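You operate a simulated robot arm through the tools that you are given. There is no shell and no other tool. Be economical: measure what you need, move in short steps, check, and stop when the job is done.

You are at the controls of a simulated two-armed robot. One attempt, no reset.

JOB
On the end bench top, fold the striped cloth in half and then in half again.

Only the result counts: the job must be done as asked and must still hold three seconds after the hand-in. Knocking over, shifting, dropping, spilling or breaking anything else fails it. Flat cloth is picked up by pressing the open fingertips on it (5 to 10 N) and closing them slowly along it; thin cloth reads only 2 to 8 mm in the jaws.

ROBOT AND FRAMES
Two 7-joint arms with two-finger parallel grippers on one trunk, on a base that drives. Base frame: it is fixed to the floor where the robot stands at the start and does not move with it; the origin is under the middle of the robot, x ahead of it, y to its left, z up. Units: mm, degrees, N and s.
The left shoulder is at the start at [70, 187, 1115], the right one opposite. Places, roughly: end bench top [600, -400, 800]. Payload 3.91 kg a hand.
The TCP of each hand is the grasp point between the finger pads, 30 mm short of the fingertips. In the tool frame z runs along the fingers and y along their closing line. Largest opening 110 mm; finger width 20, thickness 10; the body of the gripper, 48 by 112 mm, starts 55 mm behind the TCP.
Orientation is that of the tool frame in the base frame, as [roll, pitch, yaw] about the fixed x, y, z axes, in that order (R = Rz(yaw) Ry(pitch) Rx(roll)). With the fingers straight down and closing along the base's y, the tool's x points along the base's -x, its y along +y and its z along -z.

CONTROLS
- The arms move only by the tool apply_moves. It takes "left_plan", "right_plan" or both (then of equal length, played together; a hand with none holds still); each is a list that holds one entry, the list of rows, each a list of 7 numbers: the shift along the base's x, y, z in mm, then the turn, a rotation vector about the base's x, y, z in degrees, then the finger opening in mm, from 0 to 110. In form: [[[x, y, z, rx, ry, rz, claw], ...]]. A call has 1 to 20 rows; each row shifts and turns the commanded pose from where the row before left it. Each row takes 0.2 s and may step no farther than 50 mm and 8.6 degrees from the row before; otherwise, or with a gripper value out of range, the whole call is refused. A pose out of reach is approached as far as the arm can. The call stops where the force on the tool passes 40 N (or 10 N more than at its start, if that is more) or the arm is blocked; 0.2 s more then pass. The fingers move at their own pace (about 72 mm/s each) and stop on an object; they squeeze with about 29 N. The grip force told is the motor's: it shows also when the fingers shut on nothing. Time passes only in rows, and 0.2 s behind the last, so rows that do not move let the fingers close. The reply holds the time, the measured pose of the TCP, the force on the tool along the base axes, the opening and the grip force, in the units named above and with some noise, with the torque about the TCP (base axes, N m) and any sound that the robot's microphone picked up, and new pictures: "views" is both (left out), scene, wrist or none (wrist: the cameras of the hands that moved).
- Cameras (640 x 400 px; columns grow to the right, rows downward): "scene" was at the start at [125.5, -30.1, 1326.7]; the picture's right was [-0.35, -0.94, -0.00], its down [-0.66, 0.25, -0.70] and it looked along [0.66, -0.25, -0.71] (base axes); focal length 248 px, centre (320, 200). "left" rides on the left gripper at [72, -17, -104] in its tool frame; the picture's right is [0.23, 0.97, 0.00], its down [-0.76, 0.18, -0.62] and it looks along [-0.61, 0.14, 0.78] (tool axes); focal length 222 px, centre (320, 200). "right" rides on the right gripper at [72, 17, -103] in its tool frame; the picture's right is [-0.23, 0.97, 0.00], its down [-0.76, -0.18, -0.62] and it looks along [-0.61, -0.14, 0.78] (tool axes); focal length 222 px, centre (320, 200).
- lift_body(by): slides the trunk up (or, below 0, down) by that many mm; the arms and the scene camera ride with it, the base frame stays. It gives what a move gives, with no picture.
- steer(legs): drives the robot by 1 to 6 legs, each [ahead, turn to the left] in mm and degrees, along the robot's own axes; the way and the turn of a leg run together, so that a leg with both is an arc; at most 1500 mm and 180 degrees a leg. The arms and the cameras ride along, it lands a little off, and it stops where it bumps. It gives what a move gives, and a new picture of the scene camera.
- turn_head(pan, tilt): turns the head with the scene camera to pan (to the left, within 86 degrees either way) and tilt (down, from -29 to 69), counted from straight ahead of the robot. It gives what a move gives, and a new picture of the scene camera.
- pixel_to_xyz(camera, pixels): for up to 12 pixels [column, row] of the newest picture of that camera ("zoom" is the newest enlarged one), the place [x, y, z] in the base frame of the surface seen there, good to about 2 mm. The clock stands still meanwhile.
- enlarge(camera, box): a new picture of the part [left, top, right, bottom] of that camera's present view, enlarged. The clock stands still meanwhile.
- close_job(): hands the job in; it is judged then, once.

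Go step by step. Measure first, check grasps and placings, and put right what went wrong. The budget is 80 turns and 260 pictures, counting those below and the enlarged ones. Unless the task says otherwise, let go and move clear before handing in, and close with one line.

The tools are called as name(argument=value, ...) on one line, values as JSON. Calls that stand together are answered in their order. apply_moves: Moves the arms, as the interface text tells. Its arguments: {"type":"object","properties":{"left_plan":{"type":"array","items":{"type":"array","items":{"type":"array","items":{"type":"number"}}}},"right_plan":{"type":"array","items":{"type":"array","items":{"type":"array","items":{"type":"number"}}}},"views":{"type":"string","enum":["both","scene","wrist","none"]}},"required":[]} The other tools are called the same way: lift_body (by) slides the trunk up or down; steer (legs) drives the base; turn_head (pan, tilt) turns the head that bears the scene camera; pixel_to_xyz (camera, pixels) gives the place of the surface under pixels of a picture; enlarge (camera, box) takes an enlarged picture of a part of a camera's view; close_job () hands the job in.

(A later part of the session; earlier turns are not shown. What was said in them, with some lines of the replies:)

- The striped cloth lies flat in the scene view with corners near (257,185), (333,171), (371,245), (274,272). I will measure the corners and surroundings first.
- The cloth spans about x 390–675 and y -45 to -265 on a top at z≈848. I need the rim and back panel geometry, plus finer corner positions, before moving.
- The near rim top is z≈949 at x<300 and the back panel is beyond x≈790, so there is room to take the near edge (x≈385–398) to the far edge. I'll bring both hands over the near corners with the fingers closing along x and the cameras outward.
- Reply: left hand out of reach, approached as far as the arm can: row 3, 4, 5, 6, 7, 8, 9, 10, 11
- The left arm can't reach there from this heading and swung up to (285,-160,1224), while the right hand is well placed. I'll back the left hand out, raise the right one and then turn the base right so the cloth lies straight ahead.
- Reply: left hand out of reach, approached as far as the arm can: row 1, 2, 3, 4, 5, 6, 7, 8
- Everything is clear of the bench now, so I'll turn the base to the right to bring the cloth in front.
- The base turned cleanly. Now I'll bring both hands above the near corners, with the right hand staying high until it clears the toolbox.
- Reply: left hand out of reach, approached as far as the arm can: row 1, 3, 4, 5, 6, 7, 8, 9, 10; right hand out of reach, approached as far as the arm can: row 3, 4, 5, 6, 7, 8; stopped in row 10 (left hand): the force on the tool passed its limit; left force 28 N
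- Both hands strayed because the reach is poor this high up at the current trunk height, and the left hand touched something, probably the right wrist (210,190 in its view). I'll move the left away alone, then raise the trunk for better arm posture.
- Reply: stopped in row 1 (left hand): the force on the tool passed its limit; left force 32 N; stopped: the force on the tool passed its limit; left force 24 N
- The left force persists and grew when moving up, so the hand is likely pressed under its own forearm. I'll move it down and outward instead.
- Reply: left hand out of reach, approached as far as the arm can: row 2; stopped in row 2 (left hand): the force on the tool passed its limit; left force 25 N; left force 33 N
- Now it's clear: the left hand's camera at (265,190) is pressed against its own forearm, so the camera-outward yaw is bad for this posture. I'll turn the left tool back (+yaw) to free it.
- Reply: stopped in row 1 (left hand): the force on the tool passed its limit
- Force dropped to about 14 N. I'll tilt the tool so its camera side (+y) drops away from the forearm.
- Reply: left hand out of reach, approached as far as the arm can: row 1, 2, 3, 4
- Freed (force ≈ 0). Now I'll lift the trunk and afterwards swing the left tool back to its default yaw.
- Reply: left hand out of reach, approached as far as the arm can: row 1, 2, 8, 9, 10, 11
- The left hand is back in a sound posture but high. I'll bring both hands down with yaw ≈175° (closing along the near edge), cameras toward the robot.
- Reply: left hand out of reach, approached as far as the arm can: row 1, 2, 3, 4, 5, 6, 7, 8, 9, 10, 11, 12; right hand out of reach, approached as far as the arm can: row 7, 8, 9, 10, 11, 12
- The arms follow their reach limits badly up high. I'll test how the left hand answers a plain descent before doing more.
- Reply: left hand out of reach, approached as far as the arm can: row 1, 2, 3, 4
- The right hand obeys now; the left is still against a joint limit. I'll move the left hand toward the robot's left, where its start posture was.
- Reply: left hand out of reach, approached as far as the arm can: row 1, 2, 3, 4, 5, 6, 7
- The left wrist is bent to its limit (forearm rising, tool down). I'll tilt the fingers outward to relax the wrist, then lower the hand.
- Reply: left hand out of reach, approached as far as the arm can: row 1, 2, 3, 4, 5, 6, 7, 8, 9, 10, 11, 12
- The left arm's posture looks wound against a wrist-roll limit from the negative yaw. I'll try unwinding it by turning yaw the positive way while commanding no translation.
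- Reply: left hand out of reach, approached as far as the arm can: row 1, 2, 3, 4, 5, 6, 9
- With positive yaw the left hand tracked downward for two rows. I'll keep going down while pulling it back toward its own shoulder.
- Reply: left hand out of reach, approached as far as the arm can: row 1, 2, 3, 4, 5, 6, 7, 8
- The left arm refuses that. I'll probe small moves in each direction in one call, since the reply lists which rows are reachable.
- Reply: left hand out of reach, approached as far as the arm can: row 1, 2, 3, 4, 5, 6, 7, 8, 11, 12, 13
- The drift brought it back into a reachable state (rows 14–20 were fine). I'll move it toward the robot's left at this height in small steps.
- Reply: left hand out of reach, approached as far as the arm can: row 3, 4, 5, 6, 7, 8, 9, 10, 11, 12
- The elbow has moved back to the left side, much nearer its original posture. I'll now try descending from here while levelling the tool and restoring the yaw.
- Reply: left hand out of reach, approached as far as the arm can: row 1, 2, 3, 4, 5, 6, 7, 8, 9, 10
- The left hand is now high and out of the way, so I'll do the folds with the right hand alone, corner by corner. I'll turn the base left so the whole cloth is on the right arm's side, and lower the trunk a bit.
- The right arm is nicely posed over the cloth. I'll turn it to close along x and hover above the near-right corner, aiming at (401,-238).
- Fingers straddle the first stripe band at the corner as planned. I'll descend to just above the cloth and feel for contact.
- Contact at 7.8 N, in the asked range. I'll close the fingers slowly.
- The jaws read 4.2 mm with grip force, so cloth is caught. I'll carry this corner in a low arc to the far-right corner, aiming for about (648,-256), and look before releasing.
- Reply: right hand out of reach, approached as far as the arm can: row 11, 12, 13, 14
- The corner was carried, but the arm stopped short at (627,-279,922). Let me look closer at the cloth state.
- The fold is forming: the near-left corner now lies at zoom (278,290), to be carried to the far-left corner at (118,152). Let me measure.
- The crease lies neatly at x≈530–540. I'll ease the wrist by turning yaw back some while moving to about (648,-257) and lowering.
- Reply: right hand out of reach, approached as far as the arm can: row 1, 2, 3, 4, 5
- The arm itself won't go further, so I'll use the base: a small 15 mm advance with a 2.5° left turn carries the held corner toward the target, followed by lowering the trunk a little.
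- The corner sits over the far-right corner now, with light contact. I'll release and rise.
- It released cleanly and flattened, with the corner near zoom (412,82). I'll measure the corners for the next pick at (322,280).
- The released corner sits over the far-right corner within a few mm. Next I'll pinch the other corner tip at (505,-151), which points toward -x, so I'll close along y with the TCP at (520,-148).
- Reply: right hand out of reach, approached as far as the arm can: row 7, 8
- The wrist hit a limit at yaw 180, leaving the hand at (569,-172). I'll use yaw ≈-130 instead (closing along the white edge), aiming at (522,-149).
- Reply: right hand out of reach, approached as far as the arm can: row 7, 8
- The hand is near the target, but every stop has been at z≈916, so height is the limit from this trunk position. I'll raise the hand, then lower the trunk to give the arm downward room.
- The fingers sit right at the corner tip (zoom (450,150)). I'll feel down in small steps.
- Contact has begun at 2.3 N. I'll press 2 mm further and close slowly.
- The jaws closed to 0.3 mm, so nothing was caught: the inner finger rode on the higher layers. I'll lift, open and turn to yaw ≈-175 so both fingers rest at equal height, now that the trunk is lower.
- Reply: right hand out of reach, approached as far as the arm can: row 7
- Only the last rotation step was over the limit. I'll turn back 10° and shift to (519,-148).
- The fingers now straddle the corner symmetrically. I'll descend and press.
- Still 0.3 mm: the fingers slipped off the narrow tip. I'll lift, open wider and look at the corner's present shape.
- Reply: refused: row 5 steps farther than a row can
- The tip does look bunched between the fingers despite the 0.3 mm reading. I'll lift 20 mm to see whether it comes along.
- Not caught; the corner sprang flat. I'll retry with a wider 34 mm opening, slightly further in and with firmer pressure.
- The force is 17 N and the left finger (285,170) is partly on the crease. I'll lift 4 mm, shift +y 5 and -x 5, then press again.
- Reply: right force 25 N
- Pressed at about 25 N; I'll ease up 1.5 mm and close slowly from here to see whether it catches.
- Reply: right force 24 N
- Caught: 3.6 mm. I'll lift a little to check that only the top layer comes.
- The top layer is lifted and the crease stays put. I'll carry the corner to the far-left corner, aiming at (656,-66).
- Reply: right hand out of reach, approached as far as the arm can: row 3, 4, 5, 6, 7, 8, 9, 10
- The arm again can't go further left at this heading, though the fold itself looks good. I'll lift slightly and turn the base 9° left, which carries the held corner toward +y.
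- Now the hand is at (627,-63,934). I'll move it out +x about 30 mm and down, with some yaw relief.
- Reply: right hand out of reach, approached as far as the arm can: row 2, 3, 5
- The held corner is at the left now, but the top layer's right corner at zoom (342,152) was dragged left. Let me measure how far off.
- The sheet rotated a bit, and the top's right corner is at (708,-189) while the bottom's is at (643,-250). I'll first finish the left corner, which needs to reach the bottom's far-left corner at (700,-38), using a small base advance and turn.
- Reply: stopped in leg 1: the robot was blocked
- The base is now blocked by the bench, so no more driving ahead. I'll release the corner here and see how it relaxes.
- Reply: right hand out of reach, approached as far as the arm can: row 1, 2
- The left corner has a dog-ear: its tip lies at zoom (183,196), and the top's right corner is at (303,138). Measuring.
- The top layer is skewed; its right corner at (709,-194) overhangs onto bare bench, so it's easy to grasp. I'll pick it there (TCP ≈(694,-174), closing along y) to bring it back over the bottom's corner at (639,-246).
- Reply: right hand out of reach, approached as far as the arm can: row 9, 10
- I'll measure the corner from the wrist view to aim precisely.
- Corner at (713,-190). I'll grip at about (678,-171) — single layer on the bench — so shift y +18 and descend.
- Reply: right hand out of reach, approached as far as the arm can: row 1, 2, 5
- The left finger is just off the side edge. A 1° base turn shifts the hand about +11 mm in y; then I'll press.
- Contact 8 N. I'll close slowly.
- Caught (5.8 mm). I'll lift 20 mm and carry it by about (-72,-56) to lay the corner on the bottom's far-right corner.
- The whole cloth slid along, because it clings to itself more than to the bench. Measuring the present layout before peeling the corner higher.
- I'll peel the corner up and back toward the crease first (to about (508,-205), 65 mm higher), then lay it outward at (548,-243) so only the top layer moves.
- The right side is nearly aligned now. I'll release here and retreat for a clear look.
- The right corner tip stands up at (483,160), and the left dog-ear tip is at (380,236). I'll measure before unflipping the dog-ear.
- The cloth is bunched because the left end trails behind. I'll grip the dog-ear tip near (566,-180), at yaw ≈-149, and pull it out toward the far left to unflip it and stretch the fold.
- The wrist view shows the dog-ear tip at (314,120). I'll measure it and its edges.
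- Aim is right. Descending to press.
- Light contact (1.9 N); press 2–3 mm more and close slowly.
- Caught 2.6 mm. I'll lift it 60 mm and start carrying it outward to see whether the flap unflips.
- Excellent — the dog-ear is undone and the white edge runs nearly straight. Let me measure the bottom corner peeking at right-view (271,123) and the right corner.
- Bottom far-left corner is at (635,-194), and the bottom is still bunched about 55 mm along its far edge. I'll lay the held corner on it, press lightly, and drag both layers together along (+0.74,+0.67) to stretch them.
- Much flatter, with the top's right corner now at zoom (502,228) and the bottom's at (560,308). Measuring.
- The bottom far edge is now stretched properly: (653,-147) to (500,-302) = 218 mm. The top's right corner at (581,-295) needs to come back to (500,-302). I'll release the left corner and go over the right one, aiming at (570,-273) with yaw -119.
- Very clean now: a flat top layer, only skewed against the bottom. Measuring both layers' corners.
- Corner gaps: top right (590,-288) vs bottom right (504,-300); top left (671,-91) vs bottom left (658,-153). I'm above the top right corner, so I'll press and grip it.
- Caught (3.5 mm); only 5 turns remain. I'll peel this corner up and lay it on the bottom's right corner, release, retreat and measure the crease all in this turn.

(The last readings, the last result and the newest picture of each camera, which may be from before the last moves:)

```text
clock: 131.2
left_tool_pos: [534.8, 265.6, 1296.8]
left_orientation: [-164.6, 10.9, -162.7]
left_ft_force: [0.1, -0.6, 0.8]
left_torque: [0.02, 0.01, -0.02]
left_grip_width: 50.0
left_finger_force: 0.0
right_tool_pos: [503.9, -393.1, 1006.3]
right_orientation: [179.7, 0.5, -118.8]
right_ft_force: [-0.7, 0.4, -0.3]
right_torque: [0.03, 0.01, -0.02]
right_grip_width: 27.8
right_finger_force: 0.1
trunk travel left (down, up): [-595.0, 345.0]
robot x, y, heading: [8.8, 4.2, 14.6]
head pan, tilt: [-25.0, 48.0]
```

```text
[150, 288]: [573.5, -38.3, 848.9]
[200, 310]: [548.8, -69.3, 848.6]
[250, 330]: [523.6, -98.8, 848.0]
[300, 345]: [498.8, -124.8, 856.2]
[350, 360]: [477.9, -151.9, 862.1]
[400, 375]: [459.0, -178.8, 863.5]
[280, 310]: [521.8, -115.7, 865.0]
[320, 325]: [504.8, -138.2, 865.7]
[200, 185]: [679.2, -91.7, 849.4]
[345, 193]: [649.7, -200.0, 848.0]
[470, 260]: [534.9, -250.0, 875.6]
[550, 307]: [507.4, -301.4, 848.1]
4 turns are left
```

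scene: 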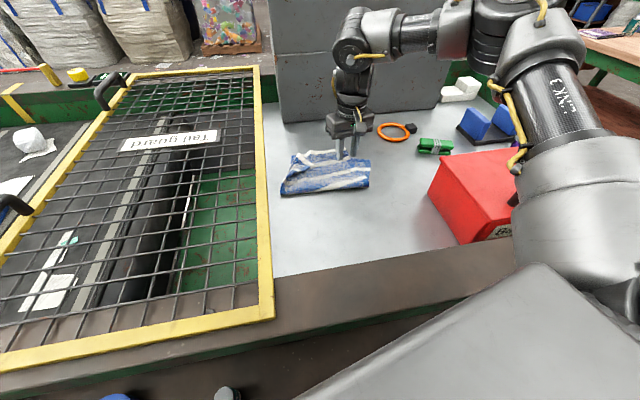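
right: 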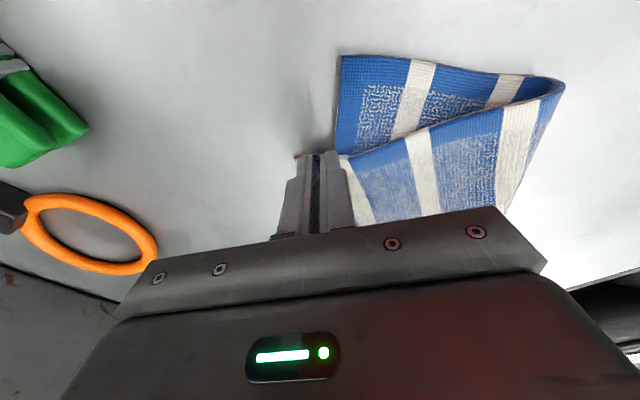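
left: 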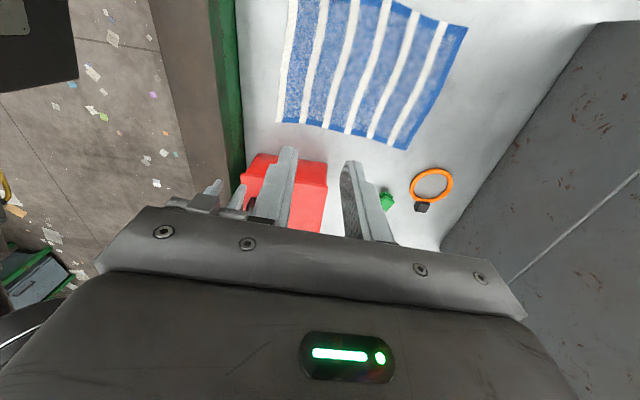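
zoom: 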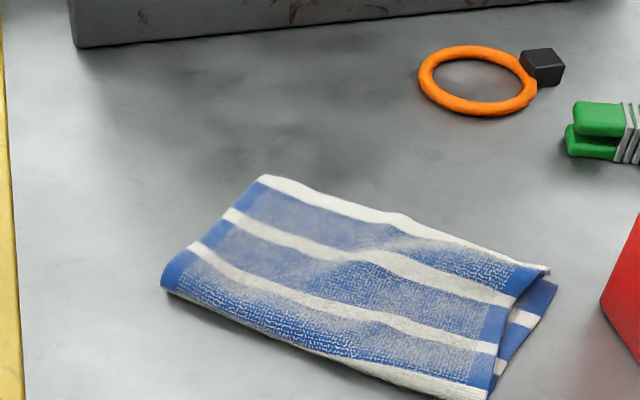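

The half fold is now neat, with layers aligned within about 20 mm. For the second fold I'll pinch the crease at its middle (edge ≈(498,-131)), where both layers are joined, with yaw -131, then carry it over to the far edge.

apply_moves(right_plan=[[[0, 25, 0, 0, 0, -2, 30], [0, 30, 0, 0, 0, -2, 30], [0, 35, 0, 0, 0, -2, 30], [1, 35, 0, 0, 0, -2, 30], [1, 35, -10, 0, 0, -2, 30], [1, 35, -15, 0, 0, -2, 30], [0, 30, -20, 0, 0, 0, 30], [0, 29, -25, 0, 0, 0, 30], [0, 0, -25, 0, 0, 0, 30], [0, 0, -10, 0, 0, 0, 30], [0, 0, 0, 0, 0, 0, 30]]], views="wrist")

apply_moves(right_plan=[[[0, 0, -6, 0, 0, 0, 30], [0, 0, -4, 0, 0, 0, 30], [0, 0, -3, 0, 0, 0, 30], [0, 0, -1.5, 0, 0, 0, 30], [0, 0, 0, 0, 0, 0, 30]]], views="wrist")

apply_moves(right_plan=[[[0, 0, 0, 0, 0, 0, 27], [0, 0, 0, 0, 0, 0, 24], [0, 0, 0, 0, 0, 0, 21], [0, 0, 0, 0, 0, 0, 18], [0, 0, 0, 0, 0, 0, 15], [0, 0, 0, 0, 0, 0, 12], [0, 0, 0, 0, 0, 0, 9], [0, 0, 0, 0, 0, 0, 6], [0, 0, 0, 0, 0, 0, 3], [0, 0, 0, 0, 0, 0, 0], [0, 0, 0, 0, 0, 0, 0], [0, 0, 5, 0, 0, 0, 0], [1, -1, 10, 0, 0, 0, 0], [1, -1, 10, 0, 0, 0, 0]]], views="wrist")

enlarge(camera="scene", box=[270, 110, 430, 220])

```text
clock: 133.6
left_tool_pos: [533.8, 268.4, 1296.3]
left_orientation: [-164.4, 10.9, -162.7]
left_ft_force: [-1.3, 0.4, 0.4]
left_torque: [-0.02, 0.01, 0.02]
left_grip_width: 50.2
left_finger_force: 0.0
right_tool_pos: [506.3, -136.3, 901.5]
right_orientation: [179.9, 0.6, -130.8]
right_ft_force: [0.3, -0.6, 0.0]
right_torque: [0.02, -0.01, 0.02]
right_grip_width: 30.0
right_finger_force: 0.0
trunk travel left (down, up): [-595.0, 345.0]
robot x, y, heading: [12.3, 2.4, 14.5]
head pan, tilt: [-25.0, 48.0]
```

right: 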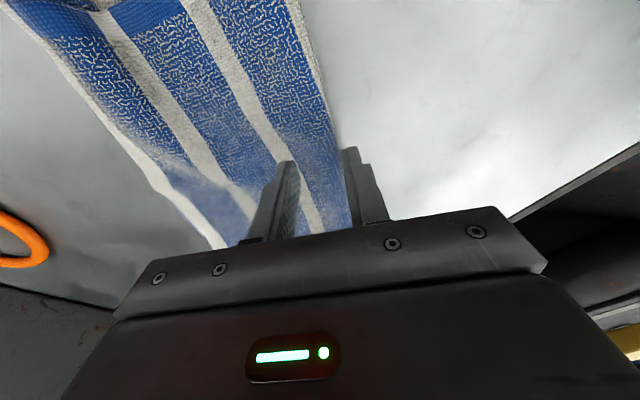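

```text
clock: 134.8
left_tool_pos: [535.5, 266.3, 1296.5]
left_orientation: [-164.6, 11.0, -162.8]
left_ft_force: [0.1, -0.7, 0.6]
left_torque: [0.0, 0.0, -0.02]
left_grip_width: 49.9
left_finger_force: 0.0
right_tool_pos: [507.5, -136.5, 887.4]
right_orientation: [179.7, 0.5, -130.8]
right_ft_force: [-0.6, -0.1, 1.1]
right_torque: [-0.04, -0.02, 0.0]
right_grip_width: 29.9
right_finger_force: 0.1
trunk travel left (down, up): [-595.0, 345.0]
robot x, y, heading: [15.6, 3.8, 14.6]
head pan, tilt: [-25.0, 48.0]
```

right: 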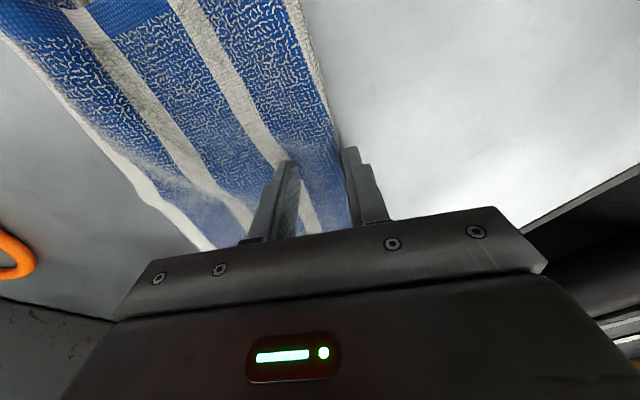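

```text
clock: 137.8
left_tool_pos: [534.9, 267.8, 1295.8]
left_orientation: [-164.5, 11.0, -162.6]
left_ft_force: [-0.1, 0.9, -0.6]
left_torque: [0.02, 0.0, 0.02]
left_grip_width: 50.0
left_finger_force: 0.0
right_tool_pos: [510.0, -139.9, 911.3]
right_orientation: [179.8, 0.5, -130.9]
right_ft_force: [-0.1, 0.7, -0.2]
right_torque: [0.01, 0.01, 0.01]
right_grip_width: 6.0
right_finger_force: 29.9
trunk travel left (down, up): [-595.0, 345.0]
robot x, y, heading: [13.1, 2.6, 14.6]
head pan, tilt: [-25.0, 48.0]
```

right: 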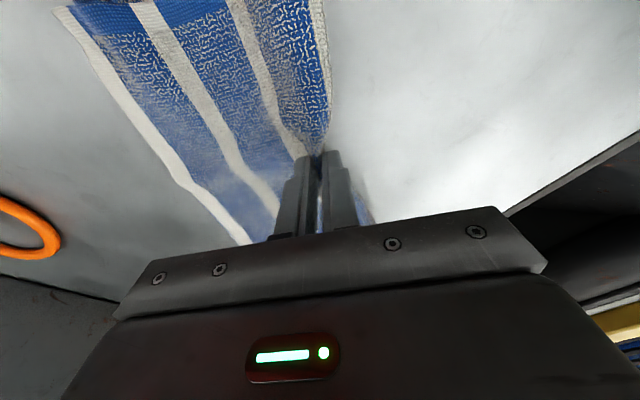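

```text
3.64 times, centred on (350, 165) of scene
3 turns are left
```

zoom: 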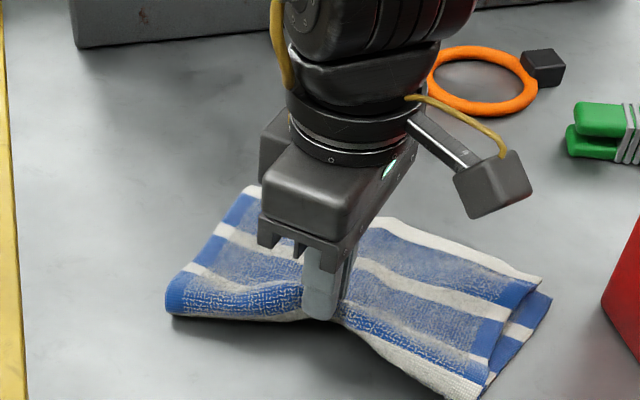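

Caught 6 mm with the crease lifted, both layers following. I'll carry it over in an arc of about 118 mm toward the far edge, release, retreat and look.

apply_moves(right_plan=[[[4, -3, 16, 0, 0, 0, 0], [8, -7, 14, 0, 0, 0, 0], [10, -9, 8, 0, 0, 0, 0], [12, -10, 2, 0, 0, 0, 0], [12, -11, -2, 0, 0, 0, 0], [12, -11, -6, 0, 0, 0, 0], [12, -11, -10, 0, 0, 0, 0], [10, -9, -12, 0, 0, 0, 0], [8, -8, -12, 0, 0, 0, 0], [3, -3, -8, 0, 0, 0, 0], [0, 0, -4, 0, 0, 0, 0], [0, 0, 0, 0, 0, 0, 0]]], views="scene")

enlarge(camera="scene", box=[270, 110, 430, 220])

apply_moves(right_plan=[[[0, 0, 0, 0, 0, 0, 8], [0, 0, 0, 0, 0, 0, 16], [0, 0, 0, 0, 0, 0, 24], [0, 0, 0, 0, 0, 0, 28], [0, 0, 20, 0, 0, 0, 28], [0, 0, 40, 0, 0, 0, 28], [0, 0, 40, 0, 0, 0, 28], [0, -40, 10, 0, 0, 0, 28], [0, -45, 0, 0, 0, 0, 28], [0, -45, 0, 0, 0, 0, 28], [0, -30, 0, 0, 0, 0, 28]]], views="none")

enlarge(camera="scene", box=[270, 110, 430, 220])

pixel_to_xyz(camera="zoom", pixels=[[250, 180], [300, 190], [350, 200], [400, 220], [450, 240], [500, 265], [540, 285], [230, 230], [280, 260], [330, 285], [400, 310], [480, 340]])

```text
clock: 140.4
left_tool_pos: [533.4, 267.7, 1296.5]
left_orientation: [-164.5, 10.9, -162.7]
left_ft_force: [-0.1, 0.2, -1.1]
left_torque: [-0.02, -0.01, -0.01]
left_grip_width: 49.7
left_finger_force: 0.1
right_tool_pos: [599.8, -221.3, 898.1]
right_orientation: [179.7, 0.4, -130.8]
right_ft_force: [0.7, 1.6, 4.9]
right_torque: [0.06, -0.01, -0.02]
right_grip_width: 6.0
right_finger_force: 29.3
trunk travel left (down, up): [-595.0, 345.0]
robot x, y, heading: [13.9, 4.3, 14.6]
head pan, tilt: [-25.0, 48.0]
```

scene: 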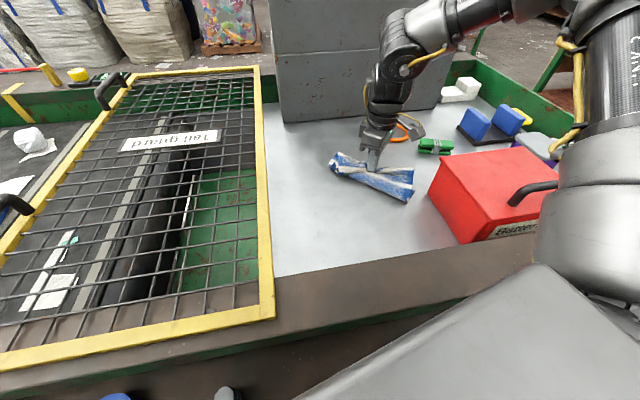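

```text
3.64 times, centred on (350, 165) of scene
```

zoom: 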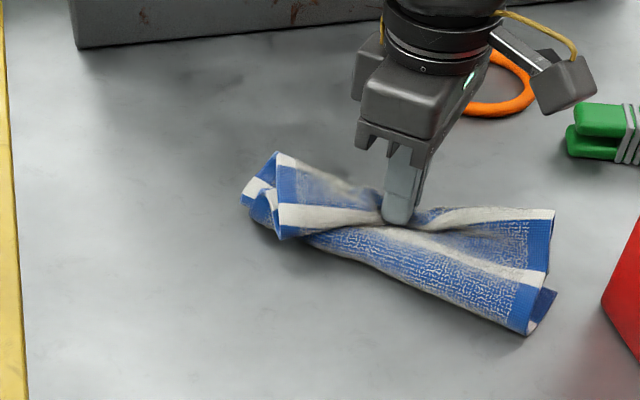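

```text
clock: 142.8
left_tool_pos: [534.8, 266.6, 1296.7]
left_orientation: [-164.6, 10.9, -162.6]
left_ft_force: [-0.2, -0.9, -0.6]
left_torque: [0.02, 0.01, 0.03]
left_grip_width: 50.4
left_finger_force: 0.0
right_tool_pos: [599.3, -383.4, 1007.9]
right_orientation: [179.6, 0.4, -130.8]
right_ft_force: [-0.3, 0.1, 0.1]
right_torque: [0.01, 0.0, 0.01]
right_grip_width: 28.0
right_finger_force: 0.1
trunk travel left (down, up): [-595.0, 345.0]
robot x, y, heading: [11.0, 3.1, 14.5]
head pan, tilt: [-25.0, 48.0]
```

```text
3.64 times, centred on (350, 165) of scene
```

zoom: 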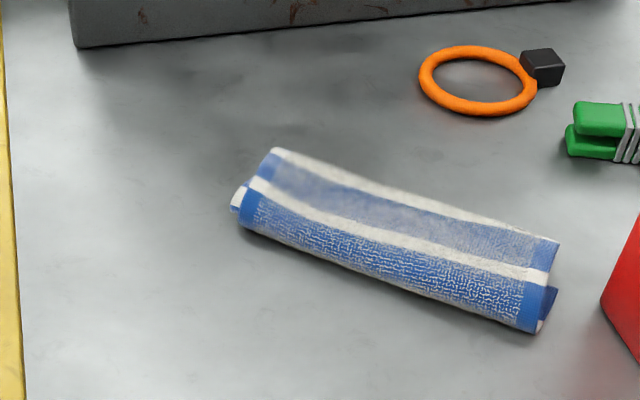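

```text
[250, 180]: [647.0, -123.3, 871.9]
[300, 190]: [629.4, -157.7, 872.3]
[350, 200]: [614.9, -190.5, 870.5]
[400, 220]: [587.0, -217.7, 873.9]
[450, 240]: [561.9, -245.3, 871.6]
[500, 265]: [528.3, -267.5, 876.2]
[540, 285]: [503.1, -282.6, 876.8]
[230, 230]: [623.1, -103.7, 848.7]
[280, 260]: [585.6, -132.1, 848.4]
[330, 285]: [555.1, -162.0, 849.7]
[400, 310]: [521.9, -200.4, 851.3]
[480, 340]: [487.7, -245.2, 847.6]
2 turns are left
```

The cloth now lies as a neat four-layer strip, about 75 by 217 mm, still flat after release. Both hands are clear and nothing else has moved, so I'm handing in.

close_job()

```text
The job is handed in.
```

The striped cloth is folded in half and in half again on the end bench top, and I handed the job in. It lies as a four-layer strip of about 75 by 217 mm. The layers of the first fold are out of line by up to about 20 mm at one end. In the last picture nothing else in view of the cloth looked disturbed.
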